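You operate a simulated robot arm through the tools that you are given. There is no shell and no other tool. Be economical: measure what you need, move in short steps, check, and stop when the job is done.

Carry out the task below with a simulated robot arm. There is one attempt and no reset: what you move stays moved.

TASK
Stand the round candle holder on the yellow coaster, fit the candle from the orange tin and close the tin.
Fine: the candle is unlit; slide the closed tin over beside the pepper mill.

It is judged by the outcome, as a careful person would: the job done as asked, and still so three seconds after it is handed in. It fails if anything else is knocked over, pushed out of place, dropped, spilled or broken.

THE ROBOT
A 6-joint arm with a two-finger parallel gripper, fixed in place. Base frame: the origin is at the foot of the arm, x ahead of it, y to its left, z up; the work surface is at about z = 75. Lengths are in cm, angles in rad, forces in N, time in s.
With the tool pointing down near the work surface it reaches from about 26 to 68 cm from the base axis. Its first joint turns from -1.152 to 1.152 rad. Payload 2.9 kg.
Tool frame: the origin (TCP) lies between the finger pads and is the grasp point; the fingertips stand 3 cm ahead of it; z points along the fingers, y is the line along which they close. The gripper opens to 11 cm. The fingers are 2 cm wide and 1 cm thick; the gripper's body (4.8 by 11.2 cm) begins 5.5 cm behind the TCP.
Orientation is that of the tool frame in the base frame, as [roll, pitch, yaw] about the fixed x, y, z axes, in that order (R = Rz(yaw) Ry(pitch) Rx(roll)). With the fingers straight down and closing along the base's y, the tool's x points along the base's -x, its y along +y and its z along -z.

THE INTERFACE
- The arm moves only by the tool step_arm. Its argument "targets" is a list of rows, each a list of 7 numbers: the turn, a rotation vector about the base's x, y, z in rad, then the shift along the base's x, y, z in cm, then the closure, from 0 (fully open) to 1 (shut). In form: [[rx, ry, rz, dx, dy, dz, hand], ...]. A call has 1 to 12 rows; each row is the pose to reach, as a shift and turn from the pose commanded when the call began. A row lasts 0.2 s, in which the tool goes at most 5 cm and 0.15 rad; a call with a longer step from one row to the next is refused whole, and so is a gripper value outside its range. A pose out of reach is approached as far as the arm can. The call stops where the force on the tool passes 70 N (or 10 N more than at its start, if that is more) or the arm is blocked; 0.2 s more then pass. The fingers move at their own pace (about 10.8 cm/s each) and stop on an object; they squeeze with about 21 N. The grip force told is the motor's: it shows also when the fingers shut on nothing. Time passes only in rows, and 0.2 s behind the last, so rows that repeat a pose let the fingers close. It gives the time, the measured TCP pose, the force on the tool (base axes), the opening and the grip force at its end, in the units of the frame above (readings bear some noise).
- Cameras (640 x 400 px; columns grow to the right, rows downward): "scene" is fixed at [6.26, 42.35, 138.58]; the picture's right is [-0.87, -0.49, 0.00], its down [-0.26, 0.47, -0.84] and it looks along [0.41, -0.73, -0.54] (base axes); focal length 362 px, centre (320, 200). "wrist" rides on the gripper at [-3.6, 0, -5.7] in the tool frame; the picture's right is [0.00, -1.00, 0.00], its down [0.97, 0.00, -0.24] and it looks along [0.24, 0.00, 0.97] (tool axes); focal length 218 px, centre (320, 200).
- get_image(camera): a new picture of that camera. No time passes.
- measure_at(camera, pixels): for up to 12 pixels [column, row] of the newest picture of that camera ("zoom" is the newest enlarged one), the place [x, y, z] in the base frame of the surface seen there, good to about 0.2 cm. No time passes.
- enlarge(camera, box): a new picture of the part [left, top, right, bottom] of that camera's present view, enlarged. No time passes.
- job_done(): hands the job in; it is judged then, once.

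Work in short steps. Measure before you move; look again where a grasp or a placing could have gone wrong, and mend it. You have 80 turns and 34 pictures in all, the two below and enlarged ones among them. Open the gripper and draw the arm clear of the work before you hand the job in, unless the task says otherwise; then end with one line.

The tools are called after "Emit:" as name(argument=value, ...) on one line, values as JSON. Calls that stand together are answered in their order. step_arm: Moves the arm, as the interface text tells. Its arguments: {"type":"object","properties":{"targets":{"type":"array","items":{"type":"array","items":{"type":"number"}}}},"required":["targets"]} The other tools are called the same way: get_image (camera) takes a picture; measure_at (camera, pixels) gives the place of the surface under pixels of a picture; enlarge (camera, box) takes an enlarged picture of a part of a camera's view; job_done () hands the job in.

At the start:

```text
clock: 0.0
ee_pos: [35.17, -19.47, 111.23]
orientation: [-3.141, -0.002, -3.141]
wrist_force: [0.7, 0.3, -0.8]
opening: 11.01
gripper_force: 0.1
```

scene: 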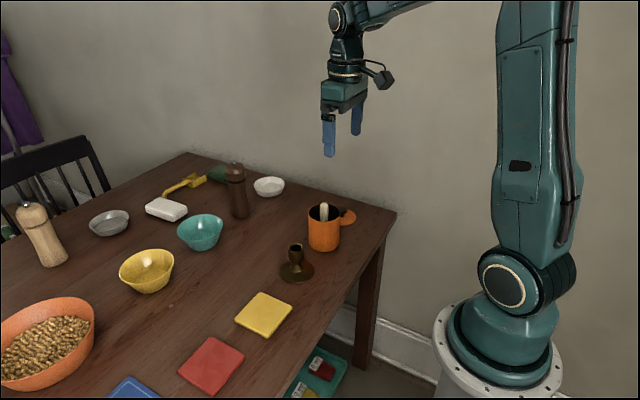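
wrist: 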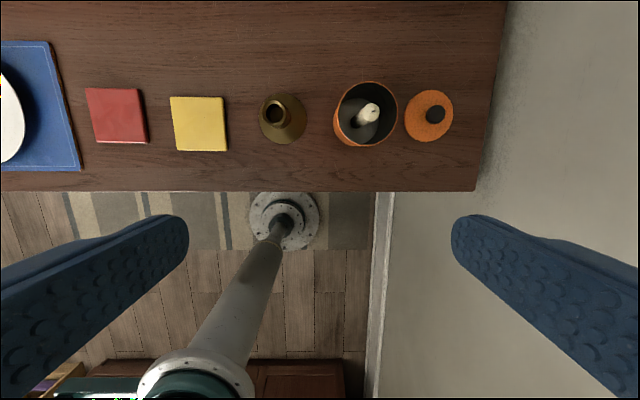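

I start with enlarged views of the holder/tin area and of the two mill-like objects at (237,190) and (40,235).

Emit:
enlarge(camera="scene", box=[220, 160, 400, 350])

Emit:
enlarge(camera="scene", box=[0, 140, 300, 300])

Emit:
enlarge(camera="wrist", box=[150, 60, 480, 180])

Emit:
measure_at(camera="wrist", pixels=[[274, 112], [276, 118], [260, 118], [305, 118], [283, 143], [171, 97], [228, 151], [334, 114], [397, 114], [365, 82], [369, 113], [365, 130]])

Emit:
measure_at(camera="scene", pixels=[[237, 167], [237, 190], [237, 214], [30, 210], [42, 235], [52, 262], [324, 205], [324, 217], [348, 216], [323, 250], [296, 248], [296, 280]])

```text
2.11 times, centred on (310, 255) of scene
```

zoom: 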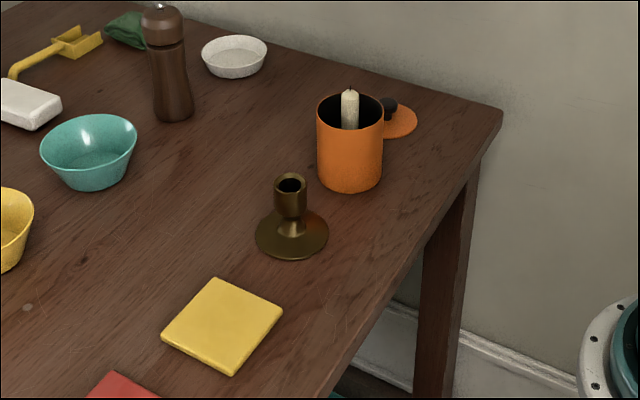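

```text
2.13 times, centred on (150, 220) of scene
```

zoom: 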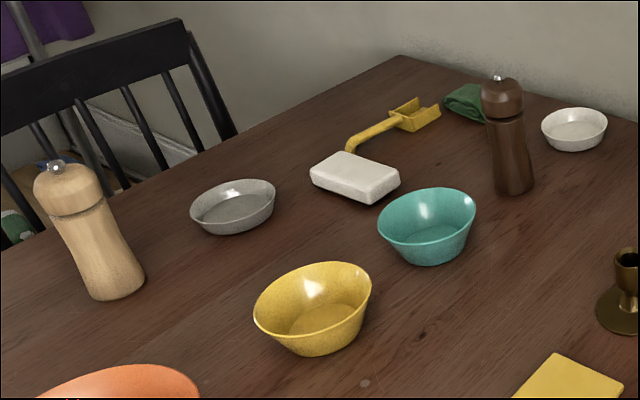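

```text
1.94 times, centred on (315, 120) of wrist
```

zoom: 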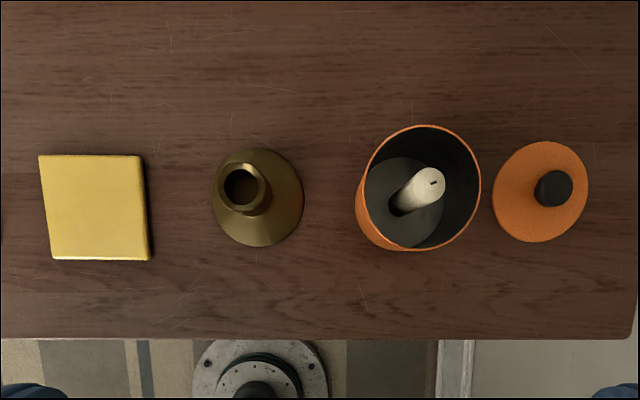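

```text
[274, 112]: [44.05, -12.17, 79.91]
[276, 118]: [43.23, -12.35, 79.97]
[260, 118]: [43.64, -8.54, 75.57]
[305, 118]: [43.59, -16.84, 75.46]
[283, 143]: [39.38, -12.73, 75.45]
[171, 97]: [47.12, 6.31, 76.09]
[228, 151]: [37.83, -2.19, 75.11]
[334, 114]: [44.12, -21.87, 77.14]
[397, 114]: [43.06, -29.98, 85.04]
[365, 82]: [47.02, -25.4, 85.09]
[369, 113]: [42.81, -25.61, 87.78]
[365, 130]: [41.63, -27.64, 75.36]
```

```text
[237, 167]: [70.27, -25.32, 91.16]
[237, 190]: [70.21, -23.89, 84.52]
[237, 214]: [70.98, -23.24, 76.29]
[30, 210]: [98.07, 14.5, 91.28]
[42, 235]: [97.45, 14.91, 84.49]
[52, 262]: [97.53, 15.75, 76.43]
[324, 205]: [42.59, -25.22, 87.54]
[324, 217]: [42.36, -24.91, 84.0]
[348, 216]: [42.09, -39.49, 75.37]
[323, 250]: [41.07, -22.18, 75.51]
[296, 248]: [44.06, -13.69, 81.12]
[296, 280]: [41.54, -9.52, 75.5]
```

The dark mill at about (70.5,-24) is in reach; the light one (x≈98) is not. I move above the holder at about (43.5,-12.7) for a closer look.

Emit:
step_arm(targets=[[0, 0, 0, 2.5, 2, -3, 0], [0, 0, 0, 5, 4.3, -6, 0], [0, 0, 0, 8.3, 6.8, -10, 0], [0, 0, 0, 8.3, 6.8, -13, 0], [0, 0, 0, 8.3, 6.8, -13, 0]])

Emit:
get_image(camera="wrist")

```text
refused: row 3 steps farther than a row can; nothing moved
```

```text
28 pictures are left
```

wrist: 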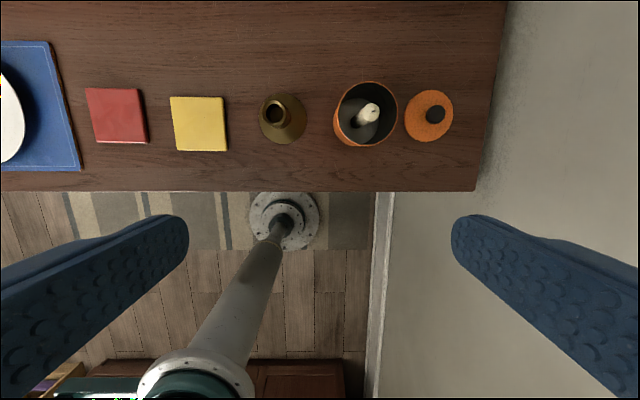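

One row was slightly too long, so nothing moved; I resend with smaller steps.

Emit:
step_arm(targets=[[0, 0, 0, 2, 1.7, -3, 0], [0, 0, 0, 4, 3.4, -6, 0], [0, 0, 0, 6, 5.1, -9, 0], [0, 0, 0, 8.3, 6.8, -12, 0], [0, 0, 0, 8.3, 6.8, -13, 0]])

Emit:
get_image(camera="wrist")

```text
clock: 1.2
ee_pos: [43.47, -12.65, 98.07]
orientation: [3.141, 0.001, -3.141]
wrist_force: [0.7, 0.2, 0.4]
opening: 11.0
gripper_force: 0.0
```

```text
27 pictures are left
```

wrist: 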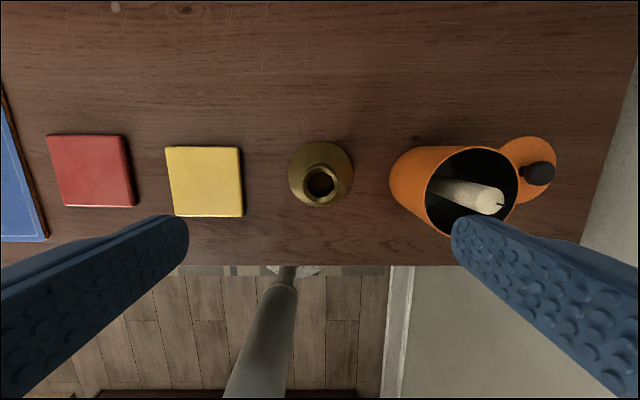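

I measure the holder's cup rim (centre ~(320,185)), the base edges, coaster corners, and the tin and lid.

Emit:
measure_at(camera="wrist", pixels=[[303, 185], [338, 185], [320, 168], [320, 203], [291, 172], [351, 172], [320, 144], [320, 186], [167, 148], [239, 149], [242, 214], [175, 215]])

Emit:
measure_at(camera="wrist", pixels=[[470, 149], [516, 180], [428, 200], [445, 232], [500, 152], [535, 137], [555, 165], [537, 173], [488, 200], [440, 187], [393, 175], [520, 200]])

Emit:
enlarge(camera="wrist", box=[270, 125, 590, 265])

```text
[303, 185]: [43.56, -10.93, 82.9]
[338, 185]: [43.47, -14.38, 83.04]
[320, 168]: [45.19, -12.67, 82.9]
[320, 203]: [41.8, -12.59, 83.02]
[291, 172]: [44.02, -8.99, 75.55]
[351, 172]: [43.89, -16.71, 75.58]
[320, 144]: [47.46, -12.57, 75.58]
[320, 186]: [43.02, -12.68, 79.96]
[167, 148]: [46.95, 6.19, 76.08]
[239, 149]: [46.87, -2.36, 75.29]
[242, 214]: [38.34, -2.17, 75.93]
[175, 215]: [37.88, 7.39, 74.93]
```

```text
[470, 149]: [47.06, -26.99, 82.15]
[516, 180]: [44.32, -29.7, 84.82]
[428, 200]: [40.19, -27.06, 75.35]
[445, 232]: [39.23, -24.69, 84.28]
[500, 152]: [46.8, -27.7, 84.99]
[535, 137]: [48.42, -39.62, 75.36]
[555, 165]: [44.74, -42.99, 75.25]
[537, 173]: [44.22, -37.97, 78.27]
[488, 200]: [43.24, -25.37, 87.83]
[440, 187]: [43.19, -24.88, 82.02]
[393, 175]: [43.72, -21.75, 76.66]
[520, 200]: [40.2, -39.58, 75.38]
```

```text
2.00 times, centred on (430, 195) of wrist
```

zoom: 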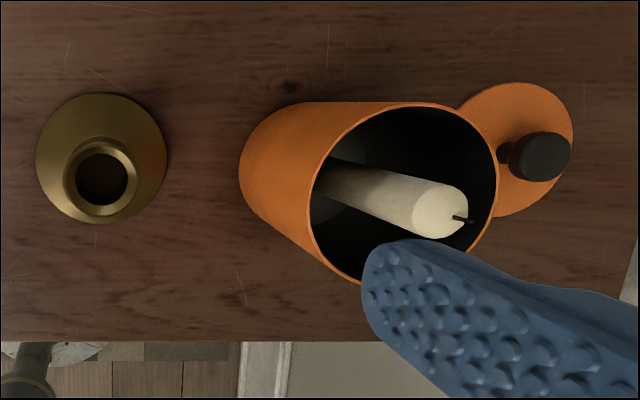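

Cup centre ≈ (43.5,-12.65), rim z 83, diameter 3.45; base diameter ~8 against a ~9 cm coaster, so I need its centre precisely. I sample coaster edges in the current wrist picture.

Emit:
measure_at(camera="wrist", pixels=[[168, 182], [170, 182], [172, 182], [238, 182], [240, 182], [242, 182], [205, 145], [205, 147], [205, 149], [208, 213], [208, 215], [208, 217]])

Emit:
step_arm(targets=[[0, 0, 0, 0, 0, -4, 0.3], [0, 0, 0, 0, 0, -8, 0.4], [0, 0, 0, 0, 0, -11, 0.4], [0, 0, 0, 0, 0, -13, 0.4], [0, 0, 0, 0, 0, -14, 0.4], [0, 0, 0, 0, 0, -14, 0.4]])

```text
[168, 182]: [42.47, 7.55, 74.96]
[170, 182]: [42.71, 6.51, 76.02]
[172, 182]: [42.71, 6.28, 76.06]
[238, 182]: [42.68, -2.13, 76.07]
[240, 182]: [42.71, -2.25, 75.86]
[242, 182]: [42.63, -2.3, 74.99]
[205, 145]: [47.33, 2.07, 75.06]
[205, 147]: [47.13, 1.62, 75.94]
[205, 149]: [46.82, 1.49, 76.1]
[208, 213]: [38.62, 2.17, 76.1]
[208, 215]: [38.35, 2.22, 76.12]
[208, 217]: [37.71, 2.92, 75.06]
```

```text
clock: 2.6
ee_pos: [43.51, -12.73, 84.09]
orientation: [3.141, 0.0, 3.142]
wrist_force: [1.1, -0.2, -0.2]
opening: 6.59
gripper_force: 0.1
```

Coaster centre (42.65, 2.1), top z 76.1. The gripper sits over the cup; I lower to z≈81.2 and close.

Emit:
step_arm(targets=[[0, 0, 0, 0, 0.05, -1.5, 0.4], [0, 0, 0, 0, 0.05, -2.9, 0.4], [0, 0, 0, 0, 0.05, -2.9, 1], [0, 0, 0, 0, 0.05, -2.9, 1], [0, 0, 0, 0, 0.05, -2.9, 1]])

```text
clock: 3.8
ee_pos: [43.7, -12.66, 81.23]
orientation: [3.141, 0.0, -3.141]
wrist_force: [1.2, -0.9, 0.8]
opening: 3.82
gripper_force: 20.7
```

Gripped at 3.82 cm. I lift 4 cm, carry it over the coaster, and check before lowering.

Emit:
step_arm(targets=[[0, 0, 0, 0, 0, 2, 1], [0, 0, 0, 0, 0, 4, 1], [0, 0, 0, -0.2, 3.5, 4, 1], [0, 0, 0, -0.4, 7, 4, 1], [0, 0, 0, -0.6, 10.5, 4, 1], [0, 0, 0, -0.8, 13.5, 4, 1], [0, 0, 0, -0.85, 14.8, 4, 1], [0, 0, 0, -0.85, 14.8, 3, 1], [0, 0, 0, -0.85, 14.8, 2.2, 1], [0, 0, 0, -0.85, 14.8, 2.2, 1]])

Emit:
get_image(camera="wrist")

Emit:
enlarge(camera="scene", box=[180, 200, 360, 350])

```text
clock: 6.0
ee_pos: [42.76, 2.23, 83.37]
orientation: [-3.141, -0.001, 3.141]
wrist_force: [-0.3, -0.4, -2.1]
opening: 3.78
gripper_force: 20.1
```

```text
25 pictures are left
```

wrist: 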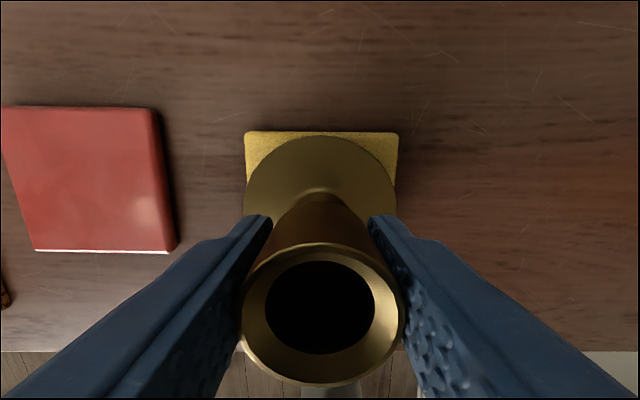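

```text
2.67 times, centred on (270, 275) of scene
```

zoom: 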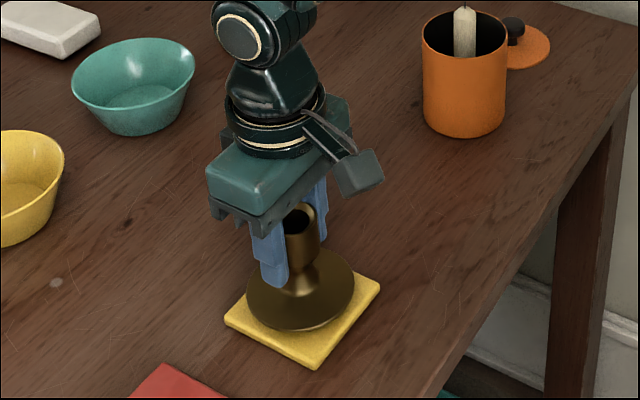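

The holder hangs upright, centred over the coaster with ~1.1 cm to go. I lower gently.

Emit:
step_arm(targets=[[0, 0, 0, 0, 0, -0.5, 1], [0, 0, 0, 0, 0, -0.8, 1], [0, 0, 0, 0, 0, -1.0, 1], [0, 0, 0, 0, 0, -1.0, 1]])

```text
clock: 7.0
ee_pos: [42.75, 2.15, 82.42]
orientation: [3.141, 0.0, 3.14]
wrist_force: [-0.1, 0.0, -2.3]
opening: 3.8
gripper_force: 21.2
```

No contact yet (force unchanged); I go down in small amounts.

Emit:
step_arm(targets=[[0, 0, 0, 0, 0, -0.1, 1], [0, 0, 0, 0, 0, -0.2, 1], [0, 0, 0, 0, 0, -0.2, 1]])

```text
clock: 7.8
ee_pos: [42.78, 2.15, 82.35]
orientation: [-3.141, 0.0, 3.14]
wrist_force: [-1.7, 0.4, 10.3]
opening: 3.8
gripper_force: 20.7
```

Contact at +10 N. I release to a partial opening, rise, and check.

Emit:
step_arm(targets=[[0, 0, 0, 0, 0, 0.05, 0.4], [0, 0, 0, 0, 0, 0.05, 0.4], [0, 0, 0, 0, 0, 3, 0.4], [0, 0, 0, 0, 0, 7, 0.4], [0, 0, 0, 0, 0, 11, 0.4], [0, 0, 0, 0, 0, 15, 0.4], [0, 0, 0, 0, 0, 17, 0.4]])

Emit:
get_image(camera="wrist")

```text
clock: 9.4
ee_pos: [42.81, 2.14, 99.44]
orientation: [-3.14, 0.0, -3.141]
wrist_force: [0.3, 0.2, 0.4]
opening: 6.6
gripper_force: 0.1
```

```text
23 pictures are left
```

wrist: 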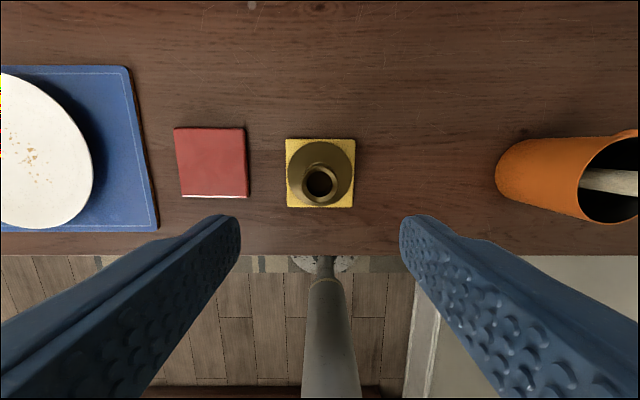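

Holder stands on the coaster. I measure the cup rim (centre (320,183)) and move above the candle (43.2,-25.4).

Emit:
measure_at(camera="wrist", pixels=[[304, 183], [337, 183], [320, 167], [320, 200], [309, 183], [331, 183], [320, 173], [320, 193], [320, 183]])

Emit:
step_arm(targets=[[0, 0, 0, 0, -4, 1, 0.4], [0, 0, 0, 0, -8, 2, 0.4], [0, 0, 0, 0, -12, 3, 0.4], [0, 0, 0, 0, -16, 4, 0.4], [0, 0, 0, 0, -20, 4, 0.4], [0, 0, 0, 0.3, -24, 4, 0.4], [0, 0, 0, 0.4, -27.5, 4, 0.4], [0, 0, 0, 0.4, -27.5, 4, 0.4]])

Emit:
get_image(camera="wrist")

```text
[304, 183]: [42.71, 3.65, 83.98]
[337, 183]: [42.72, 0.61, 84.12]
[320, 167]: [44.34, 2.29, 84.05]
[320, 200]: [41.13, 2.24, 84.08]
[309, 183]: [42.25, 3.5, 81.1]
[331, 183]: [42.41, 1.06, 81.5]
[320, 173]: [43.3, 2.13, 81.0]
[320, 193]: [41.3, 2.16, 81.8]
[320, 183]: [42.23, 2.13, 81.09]
```

```text
clock: 11.2
ee_pos: [43.04, -25.31, 103.42]
orientation: [-3.139, 0.0, -3.141]
wrist_force: [-0.2, -0.5, -0.6]
opening: 6.59
gripper_force: 0.0
```

```text
22 pictures are left
```

wrist: 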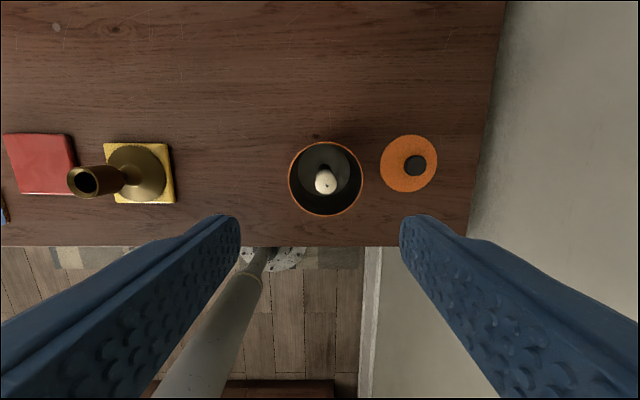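

Cup: centre (42.72,2.15), rim z 84.05, floor 81.1. I now enlarge the tin interior and measure the candle.

Emit:
enlarge(camera="wrist", box=[270, 125, 450, 235])

Emit:
measure_at(camera="wrist", pixels=[[316, 183], [335, 183], [325, 174], [325, 192], [325, 183], [321, 168], [310, 160], [345, 175], [289, 178], [363, 178], [326, 143], [326, 214]])

```text
3.56 times, centred on (360, 180) of wrist
```

zoom: 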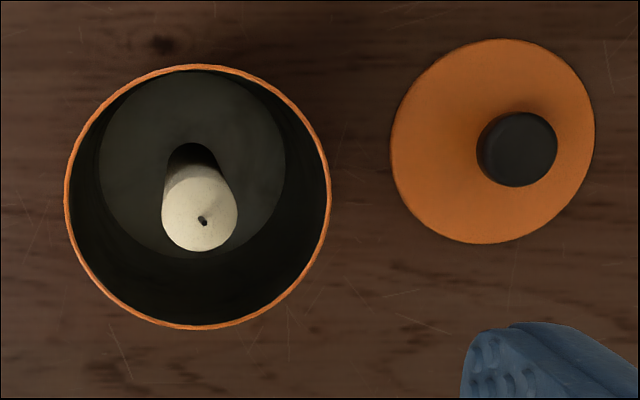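

```text
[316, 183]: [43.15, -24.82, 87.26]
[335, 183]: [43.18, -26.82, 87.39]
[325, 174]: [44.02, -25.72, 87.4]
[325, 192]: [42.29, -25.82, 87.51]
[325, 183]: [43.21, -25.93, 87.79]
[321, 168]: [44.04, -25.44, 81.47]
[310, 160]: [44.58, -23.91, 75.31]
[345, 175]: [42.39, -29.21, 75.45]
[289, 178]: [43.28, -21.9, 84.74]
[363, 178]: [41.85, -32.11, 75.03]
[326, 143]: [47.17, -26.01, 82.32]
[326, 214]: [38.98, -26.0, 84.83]
```

Candle is upright at (43.15,-25.82), ~2 cm thick, tin rim radius ~4. I set the opening to ~4 cm (outer width 6, fits inside the tin) and descend to just above the rim.

Emit:
step_arm(targets=[[0, 0, 0, 0.12, -0.5, -4, 0.63], [0, 0, 0, 0.12, -0.5, -8, 0.63], [0, 0, 0, 0.12, -0.5, -11, 0.63], [0, 0, 0, 0.12, -0.5, -11.5, 0.63], [0, 0, 0, 0.12, -0.5, -11.5, 0.63]])

Emit:
get_image(camera="wrist")

```text
clock: 12.4
ee_pos: [43.25, -25.75, 91.93]
orientation: [-3.141, 0.001, 3.141]
wrist_force: [-0.8, -0.8, 0.1]
opening: 4.11
gripper_force: 0.0
```

```text
20 pictures are left
```

wrist: 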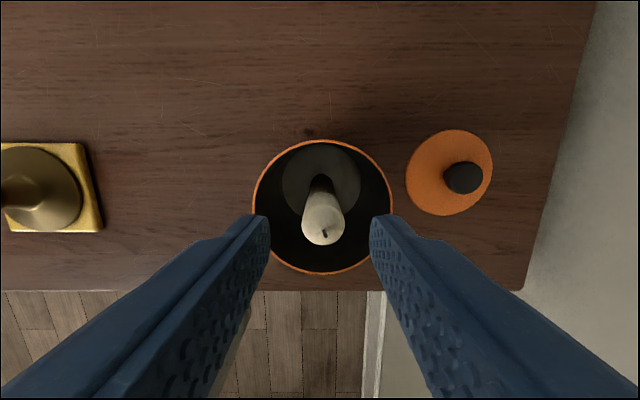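

The candle is centred between the fingers. I descend to z≈84 and close.

Emit:
step_arm(targets=[[0, 0, 0, -0.05, -0.1, -2.5, 0.63], [0, 0, 0, -0.05, -0.1, -5, 0.63], [0, 0, 0, -0.05, -0.1, -7.5, 0.63], [0, 0, 0, -0.05, -0.1, -7.9, 0.63], [0, 0, 0, -0.05, -0.1, -7.9, 1], [0, 0, 0, -0.05, -0.1, -7.9, 1], [0, 0, 0, -0.05, -0.1, -7.9, 1]])

```text
clock: 13.3
ee_pos: [43.42, -25.98, 85.17]
orientation: [-3.14, 0.006, -3.138]
wrist_force: [-1.4, 0.6, 9.7]
opening: 4.11
gripper_force: 0.0
stopped in row 4: the force on the tool passed its limit (the readings are from after the stop); the commanded pose is now the measured one
```

The descent was stopped by contact at z 85.2. I look before doing anything else.

Emit:
get_image(camera="wrist")

Emit:
enlarge(camera="scene", box=[260, 130, 400, 270])

```text
19 pictures are left
```

wrist: 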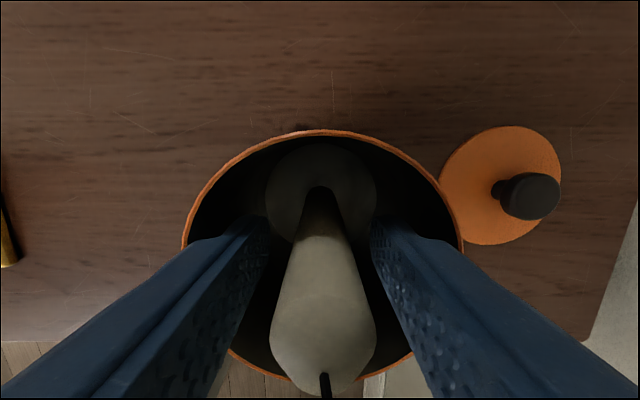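

```text
2.86 times, centred on (330, 200) of scene
```

zoom: 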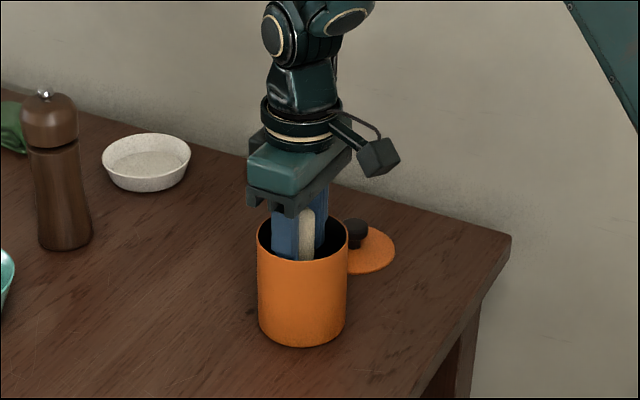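

The fingers have an outward step near the TCP that met the tin rim; fingertips are already 5 cm down the candle, so gripping here suffices. I rise 0.3 cm and close.

Emit:
step_arm(targets=[[0, 0, 0, -0.15, 0.1, 0.3, 0.63], [0, 0, 0, -0.15, 0.1, 0.3, 1], [0, 0, 0, -0.15, 0.1, 0.3, 1], [0, 0, 0, -0.15, 0.1, 0.3, 1]])

```text
clock: 14.3
ee_pos: [43.08, -25.82, 85.34]
orientation: [-3.14, 0.007, -3.138]
wrist_force: [0.0, -0.1, -0.3]
opening: 2.1
gripper_force: 21.2
```

Candle gripped (2.1 cm). I lift it straight up 12 cm.

Emit:
step_arm(targets=[[0, 0, 0, 0, 0, 2, 1], [0, 0, 0, 0, 0, 5, 1], [0, 0, 0, 0, 0, 8, 1], [0, 0, 0, 0, 0, 11, 1], [0, 0, 0, 0, 0, 13, 1], [0, 0, 0, 0, 0, 13, 1]])

Emit:
get_image(camera="scene")

```text
clock: 15.7
ee_pos: [43.17, -25.86, 98.37]
orientation: [-3.14, 0.004, -3.138]
wrist_force: [1.0, -0.1, -1.0]
opening: 2.09
gripper_force: 20.4
```

```text
17 pictures are left
```

scene: 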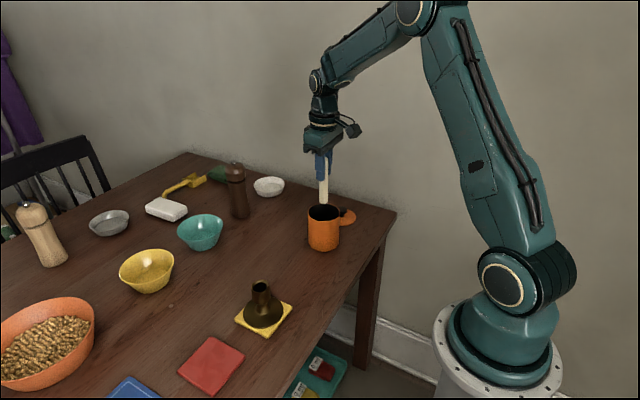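

Candle is clear of the tin, bottom at z≈88.4. I carry it over the holder and inspect before inserting.

Emit:
step_arm(targets=[[0, 0, 0, 0, 2, 0, 1], [0, 0, 0, 0, 6, 0, 1], [0, 0, 0, 0, 10, 0, 1], [0, 0, 0, -0.2, 14, 0, 1], [0, 0, 0, -0.3, 18, 0, 1], [0, 0, 0, -0.45, 22, 0, 1], [0, 0, 0, -0.45, 25.5, 0, 1], [0, 0, 0, -0.45, 28, 0, 1], [0, 0, 0, -0.45, 28, -2, 1], [0, 0, 0, -0.45, 28, -3, 1], [0, 0, 0, -0.45, 28, -3, 1]])

Emit:
enlarge(camera="scene", box=[210, 220, 320, 340])

Emit:
get_image(camera="wrist")

```text
clock: 18.1
ee_pos: [42.73, 2.21, 95.31]
orientation: [-3.141, 0.005, -3.139]
wrist_force: [-0.8, 0.6, 0.6]
opening: 2.04
gripper_force: 21.0
```

```text
3.33 times, centred on (265, 280) of scene
```

zoom: 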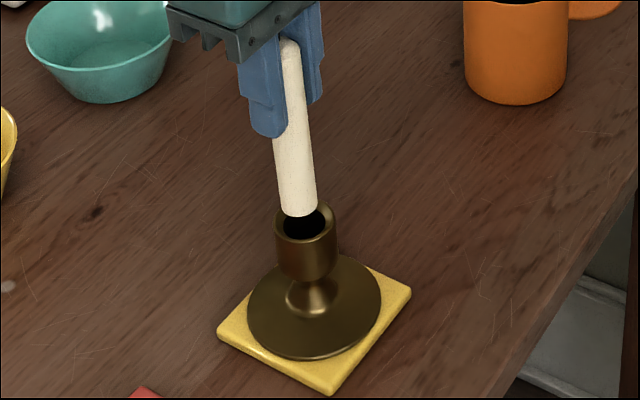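

```text
15 pictures are left
```

wrist: 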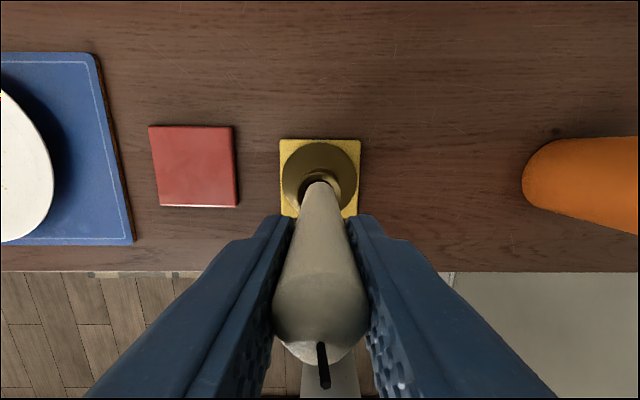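

I measure the candle's lower end in both views to find its offset from the cup centre (42.72,2.15).

Emit:
measure_at(camera="wrist", pixels=[[320, 184], [320, 187], [320, 200], [320, 230], [320, 260], [308, 200], [335, 200], [306, 190], [333, 190], [304, 205], [338, 205], [320, 300]])

Emit:
measure_at(camera="zoom", pixels=[[296, 205], [280, 205], [313, 205], [296, 180], [294, 150], [292, 120], [291, 90], [290, 60], [277, 180], [313, 180], [277, 225], [335, 225]])

```text
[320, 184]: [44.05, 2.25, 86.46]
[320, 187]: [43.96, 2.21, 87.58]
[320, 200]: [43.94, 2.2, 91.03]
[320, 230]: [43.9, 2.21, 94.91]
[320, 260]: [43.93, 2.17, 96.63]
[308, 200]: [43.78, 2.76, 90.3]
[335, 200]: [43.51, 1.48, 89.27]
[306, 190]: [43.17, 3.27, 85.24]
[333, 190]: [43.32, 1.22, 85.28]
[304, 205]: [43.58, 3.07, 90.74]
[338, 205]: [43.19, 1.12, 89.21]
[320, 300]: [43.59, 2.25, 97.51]
```

```text
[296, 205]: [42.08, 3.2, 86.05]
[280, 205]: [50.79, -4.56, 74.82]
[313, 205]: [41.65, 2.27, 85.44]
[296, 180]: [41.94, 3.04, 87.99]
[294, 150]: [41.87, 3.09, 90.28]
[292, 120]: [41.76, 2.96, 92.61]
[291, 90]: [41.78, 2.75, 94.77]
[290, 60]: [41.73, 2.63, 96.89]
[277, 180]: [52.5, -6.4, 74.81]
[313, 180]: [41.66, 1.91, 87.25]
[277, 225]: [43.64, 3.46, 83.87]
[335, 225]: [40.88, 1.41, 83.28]
```

Candle's lower end sits at about (43.05,2.25), i.e. ~0.33 too far in x and 0.1 in y. I correct, lower to just above the rim, and re-check.

Emit:
step_arm(targets=[[0, 0, 0, -0.33, -0.1, 0, 1], [0, 0, 0, -0.33, -0.1, -0.5, 1], [0, 0, 0, -0.33, -0.1, -0.8, 1], [0, 0, 0, -0.33, -0.1, -0.8, 1]])

Emit:
enlarge(camera="scene", box=[235, 235, 290, 305])

Emit:
enlarge(camera="wrist", box=[270, 130, 370, 230])

```text
clock: 19.1
ee_pos: [42.48, 1.98, 94.45]
orientation: [-3.14, 0.005, -3.138]
wrist_force: [-0.7, 0.2, -0.9]
opening: 2.08
gripper_force: 21.3
```

```text
5.71 times, centred on (262, 270) of scene
```

zoom: 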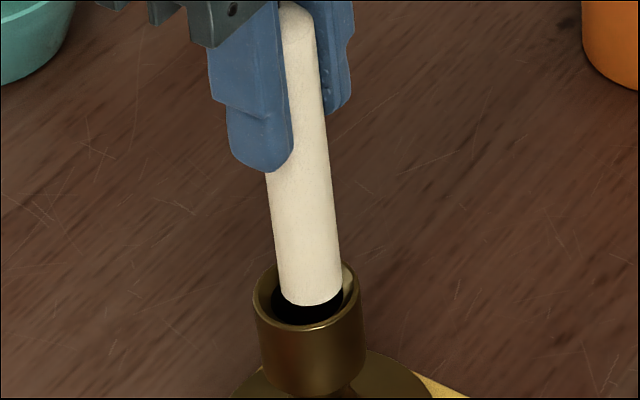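

```text
4.00 times, centred on (320, 180) of wrist
```

zoom: 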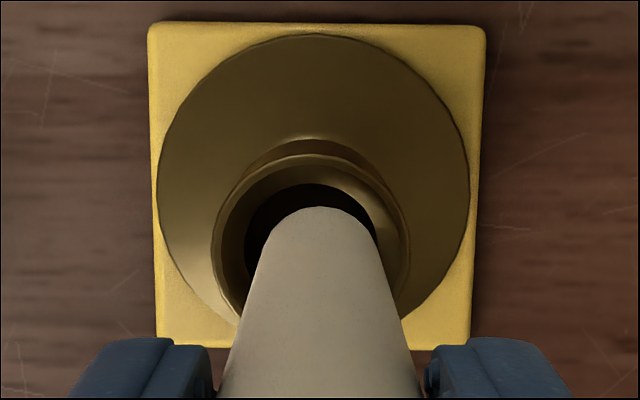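

Nearly aligned: the wrist view shows ~0.1 cm needed toward +x and +y. I apply it and lower 1 cm slowly into the cup.

Emit:
step_arm(targets=[[0, 0, 0, 0.1, 0.1, 0, 1], [0, 0, 0, 0.1, 0.1, -0.3, 1], [0, 0, 0, 0.1, 0.1, -0.6, 1], [0, 0, 0, 0.1, 0.1, -0.9, 1], [0, 0, 0, 0.1, 0.1, -1.2, 1], [0, 0, 0, 0.1, 0.1, -1.2, 1]])

```text
clock: 20.5
ee_pos: [42.59, 2.0, 93.35]
orientation: [-3.14, 0.005, -3.138]
wrist_force: [0.3, 0.7, -0.6]
opening: 2.08
gripper_force: 20.8
```

No contact force; the candle is entering. I continue about 1.9 cm more.

Emit:
step_arm(targets=[[0, 0, 0, 0, 0, -0.4, 1], [0, 0, 0, 0, 0, -0.8, 1], [0, 0, 0, 0, 0, -1.2, 1], [0, 0, 0, 0, 0, -1.6, 1], [0, 0, 0, 0, 0, -1.9, 1], [0, 0, 0, 0, 0, -1.9, 1]])

Emit:
enlarge(camera="scene", box=[210, 220, 320, 340])

```text
clock: 21.9
ee_pos: [42.45, 2.21, 91.37]
orientation: [-3.141, 0.006, -3.138]
wrist_force: [0.7, -0.3, -0.4]
opening: 2.03
gripper_force: 21.5
```

```text
3.33 times, centred on (265, 280) of scene
```

zoom: 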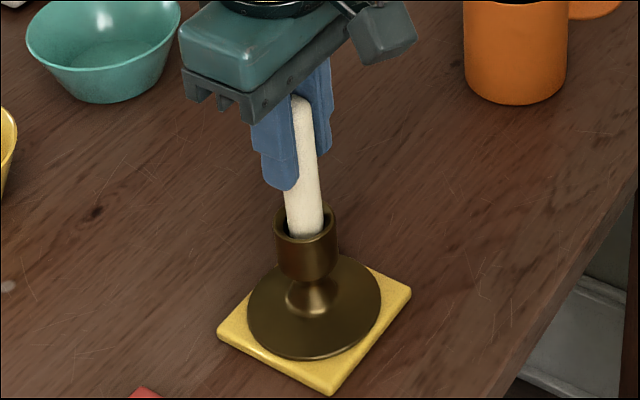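

It is in the cup; I go on in 0.1 cm steps until it seats.

Emit:
step_arm(targets=[[0, 0, 0, 0, 0, -0.1, 1], [0, 0, 0, 0, 0, -0.2, 1], [0, 0, 0, 0, 0, -0.3, 1], [0, 0, 0, 0, 0, -0.4, 1], [0, 0, 0, 0, 0, -0.4, 1]])

```text
clock: 23.1
ee_pos: [42.7, 2.07, 91.02]
orientation: [-3.14, 0.009, -3.137]
wrist_force: [2.4, 0.2, 16.7]
opening: 2.09
gripper_force: 21.2
```

Seated (16.7 N). I release and rise.

Emit:
step_arm(targets=[[0, 0, 0, 0, 0, 0.1, 0.6], [0, 0, 0, 0, 0, 0.1, 0.6], [0, 0, 0, 0, 0, 2, 0.5], [0, 0, 0, 0, 0, 6, 0.5], [0, 0, 0, 0, 0, 10, 0.5], [0, 0, 0, 0, -4, 12, 0.5], [0, 0, 0, 0, -8, 12, 0.5], [0, 0, 0, 0, -12, 12, 0.5]])

Emit:
get_image(camera="scene")

```text
clock: 24.9
ee_pos: [42.44, -9.98, 103.08]
orientation: [-3.139, 0.005, -3.139]
wrist_force: [0.1, -0.1, -0.3]
opening: 5.51
gripper_force: 0.1
```

```text
11 pictures are left
```

scene: 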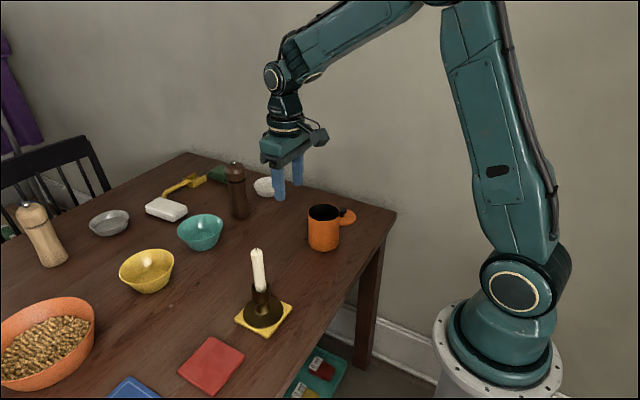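

The candle stands upright in the holder on the coaster. Next the lid: I move above about (44.2,-38.8).

Emit:
step_arm(targets=[[0, 0, 0, 0, -4, 0, 0.5], [0, 0, 0, 0.4, -8, 0, 0.5], [0, 0, 0, 0.8, -12, 0, 0.5], [0, 0, 0, 1.2, -16, 0, 0.5], [0, 0, 0, 1.6, -20, 0, 0.5], [0, 0, 0, 1.8, -24, 0, 0.5], [0, 0, 0, 1.8, -28.5, -1, 0.5], [0, 0, 0, 1.8, -28.8, -5, 0.5], [0, 0, 0, 1.8, -28.8, -8, 0.5], [0, 0, 0, 1.8, -28.8, -8, 0.5]])

Emit:
get_image(camera="wrist")

```text
clock: 27.1
ee_pos: [44.35, -38.62, 94.96]
orientation: [-3.14, 0.006, -3.137]
wrist_force: [0.6, -0.1, -0.2]
opening: 5.5
gripper_force: 0.0
```

```text
10 pictures are left
```

wrist: 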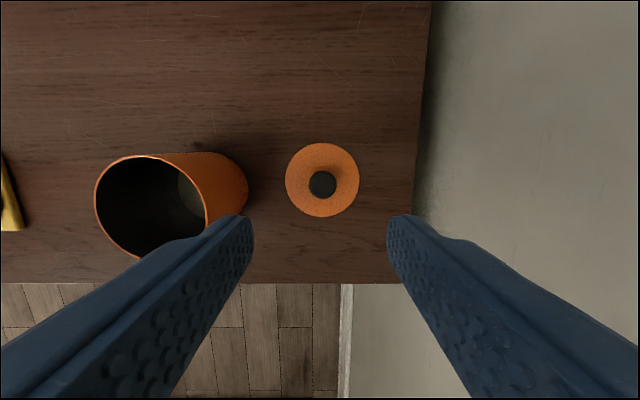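

I measure the lid edges, knob (around (322,185)) and the tin rim.

Emit:
measure_at(camera="wrist", pixels=[[288, 180], [357, 180], [322, 146], [322, 215], [311, 185], [334, 185], [322, 174], [322, 196], [322, 185], [345, 165]])

Emit:
measure_at(camera="wrist", pixels=[[95, 200], [96, 195], [206, 200], [205, 195], [150, 156], [140, 157], [130, 254], [135, 256], [110, 170], [195, 170], [246, 185], [215, 153]])

```text
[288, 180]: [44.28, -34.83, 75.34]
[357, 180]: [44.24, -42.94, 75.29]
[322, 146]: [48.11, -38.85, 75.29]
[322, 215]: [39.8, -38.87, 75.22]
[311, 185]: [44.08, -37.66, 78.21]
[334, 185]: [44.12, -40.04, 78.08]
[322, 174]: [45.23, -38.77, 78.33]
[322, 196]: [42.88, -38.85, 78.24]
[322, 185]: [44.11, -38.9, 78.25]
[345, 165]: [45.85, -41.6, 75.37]
```

```text
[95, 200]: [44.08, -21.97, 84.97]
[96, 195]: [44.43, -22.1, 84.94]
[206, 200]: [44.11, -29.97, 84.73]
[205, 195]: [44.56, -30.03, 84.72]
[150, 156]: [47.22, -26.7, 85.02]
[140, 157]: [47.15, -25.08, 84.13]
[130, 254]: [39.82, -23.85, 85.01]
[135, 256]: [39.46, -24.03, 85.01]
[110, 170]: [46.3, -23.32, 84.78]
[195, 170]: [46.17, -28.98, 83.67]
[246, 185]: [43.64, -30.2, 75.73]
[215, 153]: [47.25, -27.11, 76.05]
```

Knob centre (44.07,-38.86), top z 78.25; lid radius ≈4.1; tin centre (43.1,-26.0). I descend over the knob.

Emit:
step_arm(targets=[[0, 0, 0, -0.25, -0.22, -4, 0.5], [0, 0, 0, -0.25, -0.22, -8, 0.5], [0, 0, 0, -0.25, -0.22, -12, 0.5], [0, 0, 0, -0.25, -0.22, -14.5, 0.5], [0, 0, 0, -0.25, -0.22, -15.5, 0.5], [0, 0, 0, -0.25, -0.22, -15.9, 0.5], [0, 0, 0, -0.25, -0.22, -15.9, 0.5]])

```text
clock: 28.7
ee_pos: [44.19, -38.92, 79.1]
orientation: [-3.14, 0.004, -3.137]
wrist_force: [-0.4, -0.1, -0.6]
opening: 5.51
gripper_force: 0.0
```

Fingertips ≈0.7 cm above the lid plate; I lower 0.2 and close on the knob, then lift 2 cm.

Emit:
step_arm(targets=[[0, 0, 0, -0.05, 0, -0.2, 0.5], [0, 0, 0, -0.05, 0, -0.2, 1], [0, 0, 0, -0.05, 0, -0.2, 1], [0, 0, 0, -0.05, 0, -0.2, 1], [0, 0, 0, -0.05, 0, 2, 1], [0, 0, 0, -0.05, 0, 6, 1], [0, 0, 0, -0.05, 0, 10, 1], [0, 0, 0, -0.05, 0, 12, 1], [0, 0, 0, -0.05, 0, 12, 1]])

Emit:
get_image(camera="wrist")

```text
clock: 30.7
ee_pos: [44.09, -38.76, 91.08]
orientation: [-3.14, 0.006, -3.139]
wrist_force: [0.7, 0.2, -0.7]
opening: 2.86
gripper_force: 21.4
```

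```text
9 pictures are left
```

wrist: 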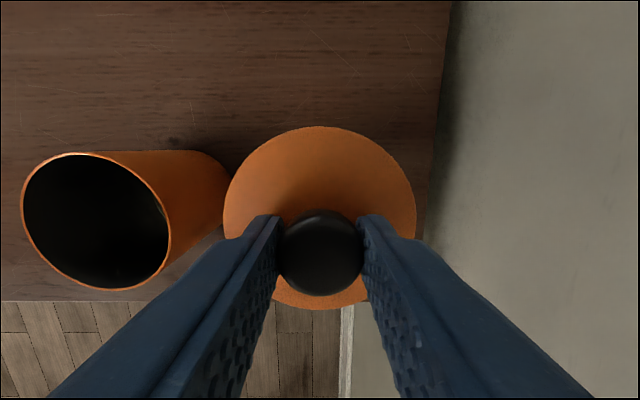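

Lid is held. I measure its edges for level and centring relative to the TCP.

Emit:
measure_at(camera="wrist", pixels=[[225, 215], [414, 215], [320, 128], [300, 129], [340, 129], [232, 185], [407, 185], [290, 300], [345, 303], [320, 250]])

```text
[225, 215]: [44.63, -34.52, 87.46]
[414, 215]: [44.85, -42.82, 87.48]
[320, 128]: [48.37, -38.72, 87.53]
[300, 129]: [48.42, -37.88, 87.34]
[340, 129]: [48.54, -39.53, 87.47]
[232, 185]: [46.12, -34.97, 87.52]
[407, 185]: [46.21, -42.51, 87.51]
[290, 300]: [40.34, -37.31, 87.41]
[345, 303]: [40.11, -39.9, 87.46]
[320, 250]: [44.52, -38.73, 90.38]
```

Lid is level, centre (44.2,-38.7), underside ≈87.1. I shift by (-1.1,+12.7) to over the tin, keeping clearance, then check.

Emit:
step_arm(targets=[[0, 0, 0, 0, 0, 1.5, 1], [0, 0, 0, -0.3, 3.2, 1.5, 1], [0, 0, 0, -0.6, 6.4, 1.5, 1], [0, 0, 0, -0.9, 9.6, 1.5, 1], [0, 0, 0, -1.1, 12.7, 1.5, 1], [0, 0, 0, -1.1, 12.7, 0, 1], [0, 0, 0, -1.1, 12.7, -0.8, 1], [0, 0, 0, -1.1, 12.7, -0.8, 1]])

Emit:
get_image(camera="wrist")

Emit:
enlarge(camera="scene", box=[280, 180, 370, 260])

```text
clock: 32.5
ee_pos: [42.88, -26.22, 90.36]
orientation: [-3.14, 0.005, -3.138]
wrist_force: [0.4, -0.6, -1.0]
opening: 2.86
gripper_force: 21.3
```

```text
8 pictures are left
```

wrist: 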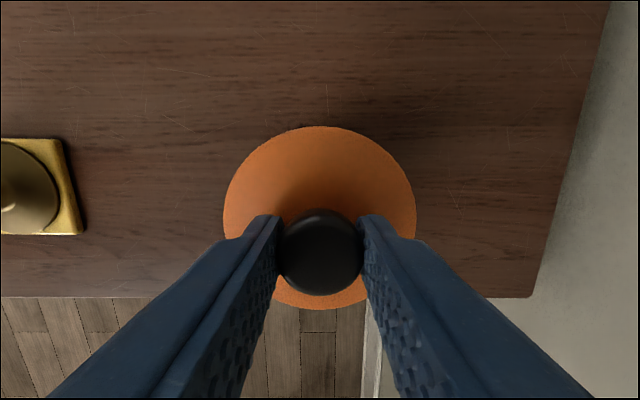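

```text
5.00 times, centred on (325, 220) of scene
```

zoom: 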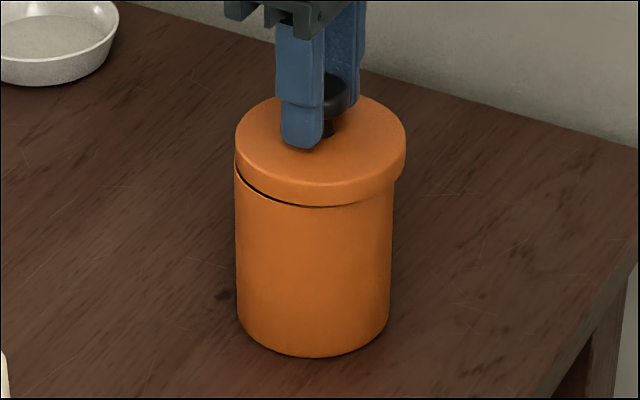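

The lid seems to overhang to the picture's right. I measure points on the lid band, the dark line and the tin edges in this zoom.

Emit:
measure_at(camera="zoom", pixels=[[320, 175], [320, 188], [320, 197], [320, 212], [238, 160], [403, 160], [238, 200], [390, 215], [250, 160], [390, 180], [320, 240], [320, 100]])

Emit:
measure_at(camera="wrist", pixels=[[225, 215], [414, 215], [320, 128], [300, 129], [340, 129], [290, 300], [345, 303]])

```text
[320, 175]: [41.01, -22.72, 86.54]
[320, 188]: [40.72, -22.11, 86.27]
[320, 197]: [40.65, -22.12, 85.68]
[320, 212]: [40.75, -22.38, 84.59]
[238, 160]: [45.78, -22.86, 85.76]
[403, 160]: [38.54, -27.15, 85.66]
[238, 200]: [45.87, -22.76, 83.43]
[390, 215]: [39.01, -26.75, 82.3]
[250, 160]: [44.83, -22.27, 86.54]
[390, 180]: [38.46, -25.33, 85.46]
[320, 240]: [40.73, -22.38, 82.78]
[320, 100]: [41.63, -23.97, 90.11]
```

```text
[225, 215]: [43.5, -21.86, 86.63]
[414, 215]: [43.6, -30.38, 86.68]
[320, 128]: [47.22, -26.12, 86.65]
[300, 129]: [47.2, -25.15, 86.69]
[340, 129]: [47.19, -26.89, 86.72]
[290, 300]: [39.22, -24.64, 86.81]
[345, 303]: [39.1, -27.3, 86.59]
```

The lid hangs ~0.3 cm too far toward the picture's right relative to the tin. I shift (+0.2,+0.15) and re-check.

Emit:
step_arm(targets=[[0, 0, 0, 0.2, 0.15, 0, 1], [0, 0, 0, 0.2, 0.15, -0.1, 1], [0, 0, 0, 0.2, 0.15, -0.1, 1]])

Emit:
enlarge(camera="scene", box=[300, 195, 350, 260])

```text
clock: 33.3
ee_pos: [43.05, -25.98, 90.15]
orientation: [-3.14, 0.005, -3.138]
wrist_force: [0.0, -0.2, 0.1]
opening: 2.84
gripper_force: 20.8
```

```text
6.15 times, centred on (325, 228) of scene
```

zoom: 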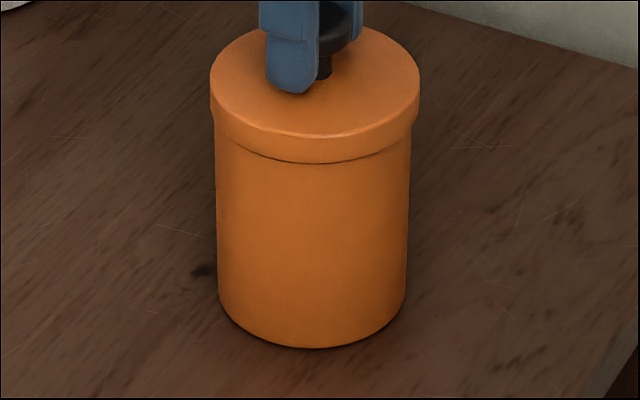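

Now lid (209–420) and tin (214–411) are concentric within 0.1 cm. I lower slowly, watching force.

Emit:
step_arm(targets=[[0, 0, 0, 0.05, 0.03, -0.2, 1], [0, 0, 0, 0.05, 0.03, -0.4, 1], [0, 0, 0, 0.05, 0.03, -0.6, 1], [0, 0, 0, 0.05, 0.03, -0.6, 1]])

```text
clock: 34.3
ee_pos: [43.26, -26.12, 89.53]
orientation: [-3.14, 0.006, -3.137]
wrist_force: [-0.9, -0.1, 0.5]
opening: 2.87
gripper_force: 21.1
```

Still free; I continue down in small steps.

Emit:
step_arm(targets=[[0, 0, 0, 0, 0, -0.2, 1], [0, 0, 0, 0, 0, -0.4, 1], [0, 0, 0, 0, 0, -0.5, 1], [0, 0, 0, 0, 0, -0.6, 1], [0, 0, 0, 0, 0, -0.6, 1]])

```text
clock: 35.5
ee_pos: [43.09, -26.06, 88.96]
orientation: [-3.139, 0.006, -3.138]
wrist_force: [0.4, -0.6, -0.2]
opening: 2.85
gripper_force: 21.1
```

Emit:
step_arm(targets=[[0, 0, 0, 0, 0, -0.1, 1], [0, 0, 0, 0, 0, -0.2, 1], [0, 0, 0, 0, 0, -0.2, 1]])

Emit:
enlarge(camera="scene", box=[300, 195, 350, 260])

```text
clock: 36.3
ee_pos: [43.12, -26.03, 88.97]
orientation: [-3.138, 0.006, -3.141]
wrist_force: [-1.9, -0.2, 14.0]
opening: 2.86
gripper_force: 21.0
```

```text
6.15 times, centred on (325, 228) of scene
```

zoom: 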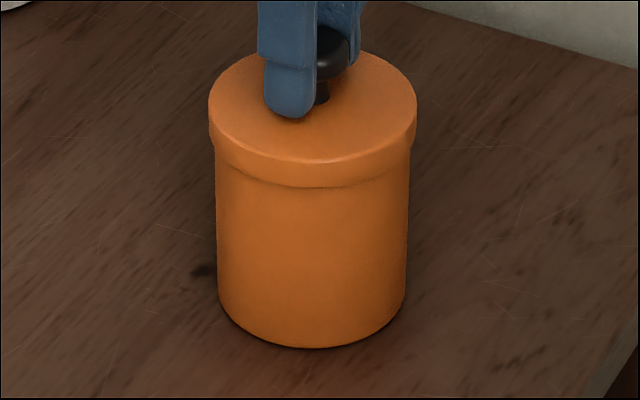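

The lid is seated and level (skirt over the rim, 14 N). I release, rise, and measure the mill, white bowl and teal bowl in the last full scene picture to plan the slide.

Emit:
step_arm(targets=[[0, 0, 0, 0, 0, 0.1, 0.5], [0, 0, 0, 0, 0, 0.1, 0.5], [0, 0, 0, 0, 0, 3, 0.5], [0, 0, 0, 0, 0, 6, 0.5], [0, 0, 0, -3, 0, 9, 0.5], [0, 0, 0, -6, 0, 11, 0.5], [0, 0, 0, -8, 0, 11, 0.5], [0, 0, 0, -8, 0, 11, 0.5]])

Emit:
measure_at(camera="scene", pixels=[[232, 214], [246, 214], [239, 217], [230, 175], [243, 175], [255, 186], [265, 192], [223, 232], [215, 247], [222, 222], [262, 197], [280, 215]])

Emit:
get_image(camera="wrist")

```text
clock: 38.1
ee_pos: [35.13, -26.02, 99.68]
orientation: [-3.14, 0.005, -3.137]
wrist_force: [0.6, -0.6, 0.1]
opening: 5.5
gripper_force: 0.1
```

```text
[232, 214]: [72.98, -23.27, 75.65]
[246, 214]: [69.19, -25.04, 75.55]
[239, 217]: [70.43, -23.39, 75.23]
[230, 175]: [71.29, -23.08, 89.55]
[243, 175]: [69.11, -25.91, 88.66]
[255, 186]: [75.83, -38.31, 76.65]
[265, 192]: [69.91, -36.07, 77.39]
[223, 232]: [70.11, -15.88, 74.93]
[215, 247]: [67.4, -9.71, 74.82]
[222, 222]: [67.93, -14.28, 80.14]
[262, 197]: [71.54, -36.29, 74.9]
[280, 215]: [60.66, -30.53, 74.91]
```

```text
4 pictures are left
```

wrist: 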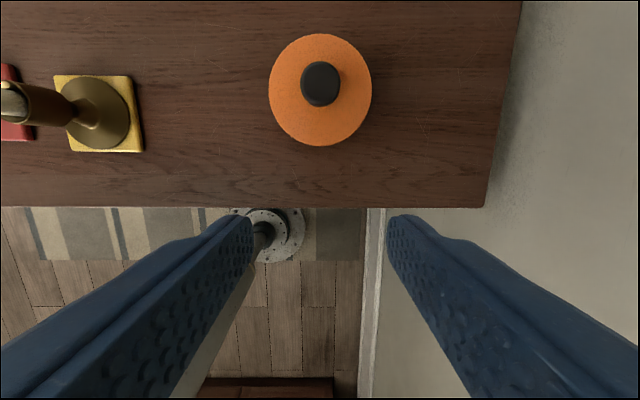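

Tin is at (43.1,-26), the mill base spans x≈69–75 at y≈-25.5, and the path between is clear. I'll cradle-push low: tilt the tool 0.2 rad so the fingertips lead, 5 cm apart, and come down behind the tin at x≈36.5.

Emit:
step_arm(targets=[[0, -0.1, 0, 0, 0, 0, 0.55], [0, -0.2, 0, 0, 0, -1, 0.55], [0, -0.2, 0, 0, 0, -5, 0.55], [0, -0.2, 0, 0, 0, -9, 0.55], [0, -0.2, 0, 0.5, 0, -13, 0.55], [0, -0.2, 0, 1, 0, -16.5, 0.55], [0, -0.2, 0, 1.3, 0, -18.7, 0.55], [0, -0.2, 0, 1.3, 0, -18.7, 0.55]])

Emit:
enlarge(camera="scene", box=[270, 150, 400, 270])

```text
clock: 39.9
ee_pos: [36.48, -26.04, 81.01]
orientation: [-3.141, 0.205, -3.138]
wrist_force: [-0.8, 0.1, -0.8]
opening: 4.96
gripper_force: 0.0
```

```text
3.33 times, centred on (335, 210) of scene
```

zoom: 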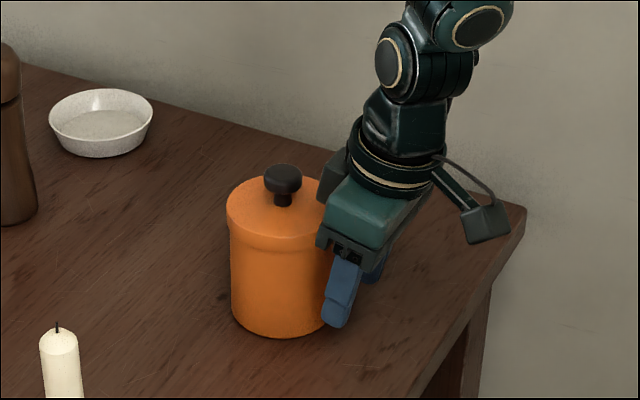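

A housing on the gripper's front could near the knob at this tilt, so I increase tilt to 0.4 rad (it retreats), then ease forward to contact and 2 cm of push.

Emit:
step_arm(targets=[[0, -0.1, 0, -0.3, 0, 0, 0.55], [0, -0.2, 0, -0.3, 0, 0, 0.55], [0, -0.2, 0, 0.3, 0, 0, 0.55], [0, -0.2, 0, 0.8, 0, 0, 0.55], [0, -0.2, 0, 1.3, 0, 0, 0.55], [0, -0.2, 0, 1.8, 0, 0, 0.55], [0, -0.2, 0, 2.3, 0, 0, 0.55], [0, -0.2, 0, 2.8, 0, 0, 0.55], [0, -0.2, 0, 3.3, 0, 0, 0.55], [0, -0.2, 0, 3.3, 0, 0, 0.55]])

Emit:
enlarge(camera="scene", box=[230, 140, 390, 270])

```text
clock: 42.1
ee_pos: [39.83, -25.99, 81.04]
orientation: [-3.14, 0.406, -3.139]
wrist_force: [-0.6, 0.0, 0.2]
opening: 4.97
gripper_force: 0.2
```

```text
3.08 times, centred on (310, 205) of scene
```

zoom: 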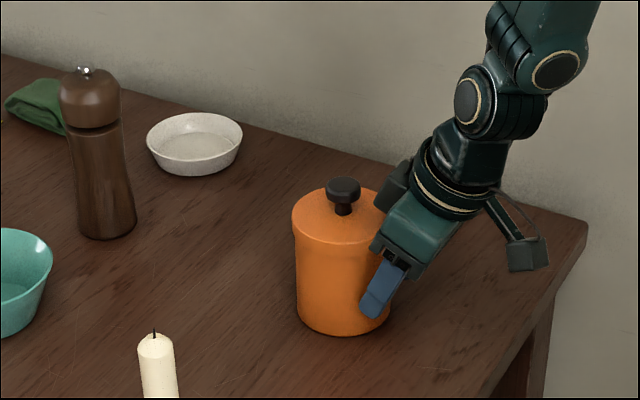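

Tin is upright and cradled. I measure the knob, lid and mill in this zoom to know tin and mill positions.

Emit:
measure_at(camera="zoom", pixels=[[343, 184], [330, 188], [357, 188], [294, 225], [340, 250], [297, 270], [340, 300], [106, 236], [80, 225], [134, 225], [85, 85]])

```text
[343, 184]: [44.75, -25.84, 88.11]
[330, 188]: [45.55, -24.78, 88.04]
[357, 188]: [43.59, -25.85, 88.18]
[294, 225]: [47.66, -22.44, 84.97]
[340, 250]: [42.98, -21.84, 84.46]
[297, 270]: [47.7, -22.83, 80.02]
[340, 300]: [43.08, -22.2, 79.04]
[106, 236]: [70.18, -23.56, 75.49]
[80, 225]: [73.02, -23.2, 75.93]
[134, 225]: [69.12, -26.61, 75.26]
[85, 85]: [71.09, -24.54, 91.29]
```

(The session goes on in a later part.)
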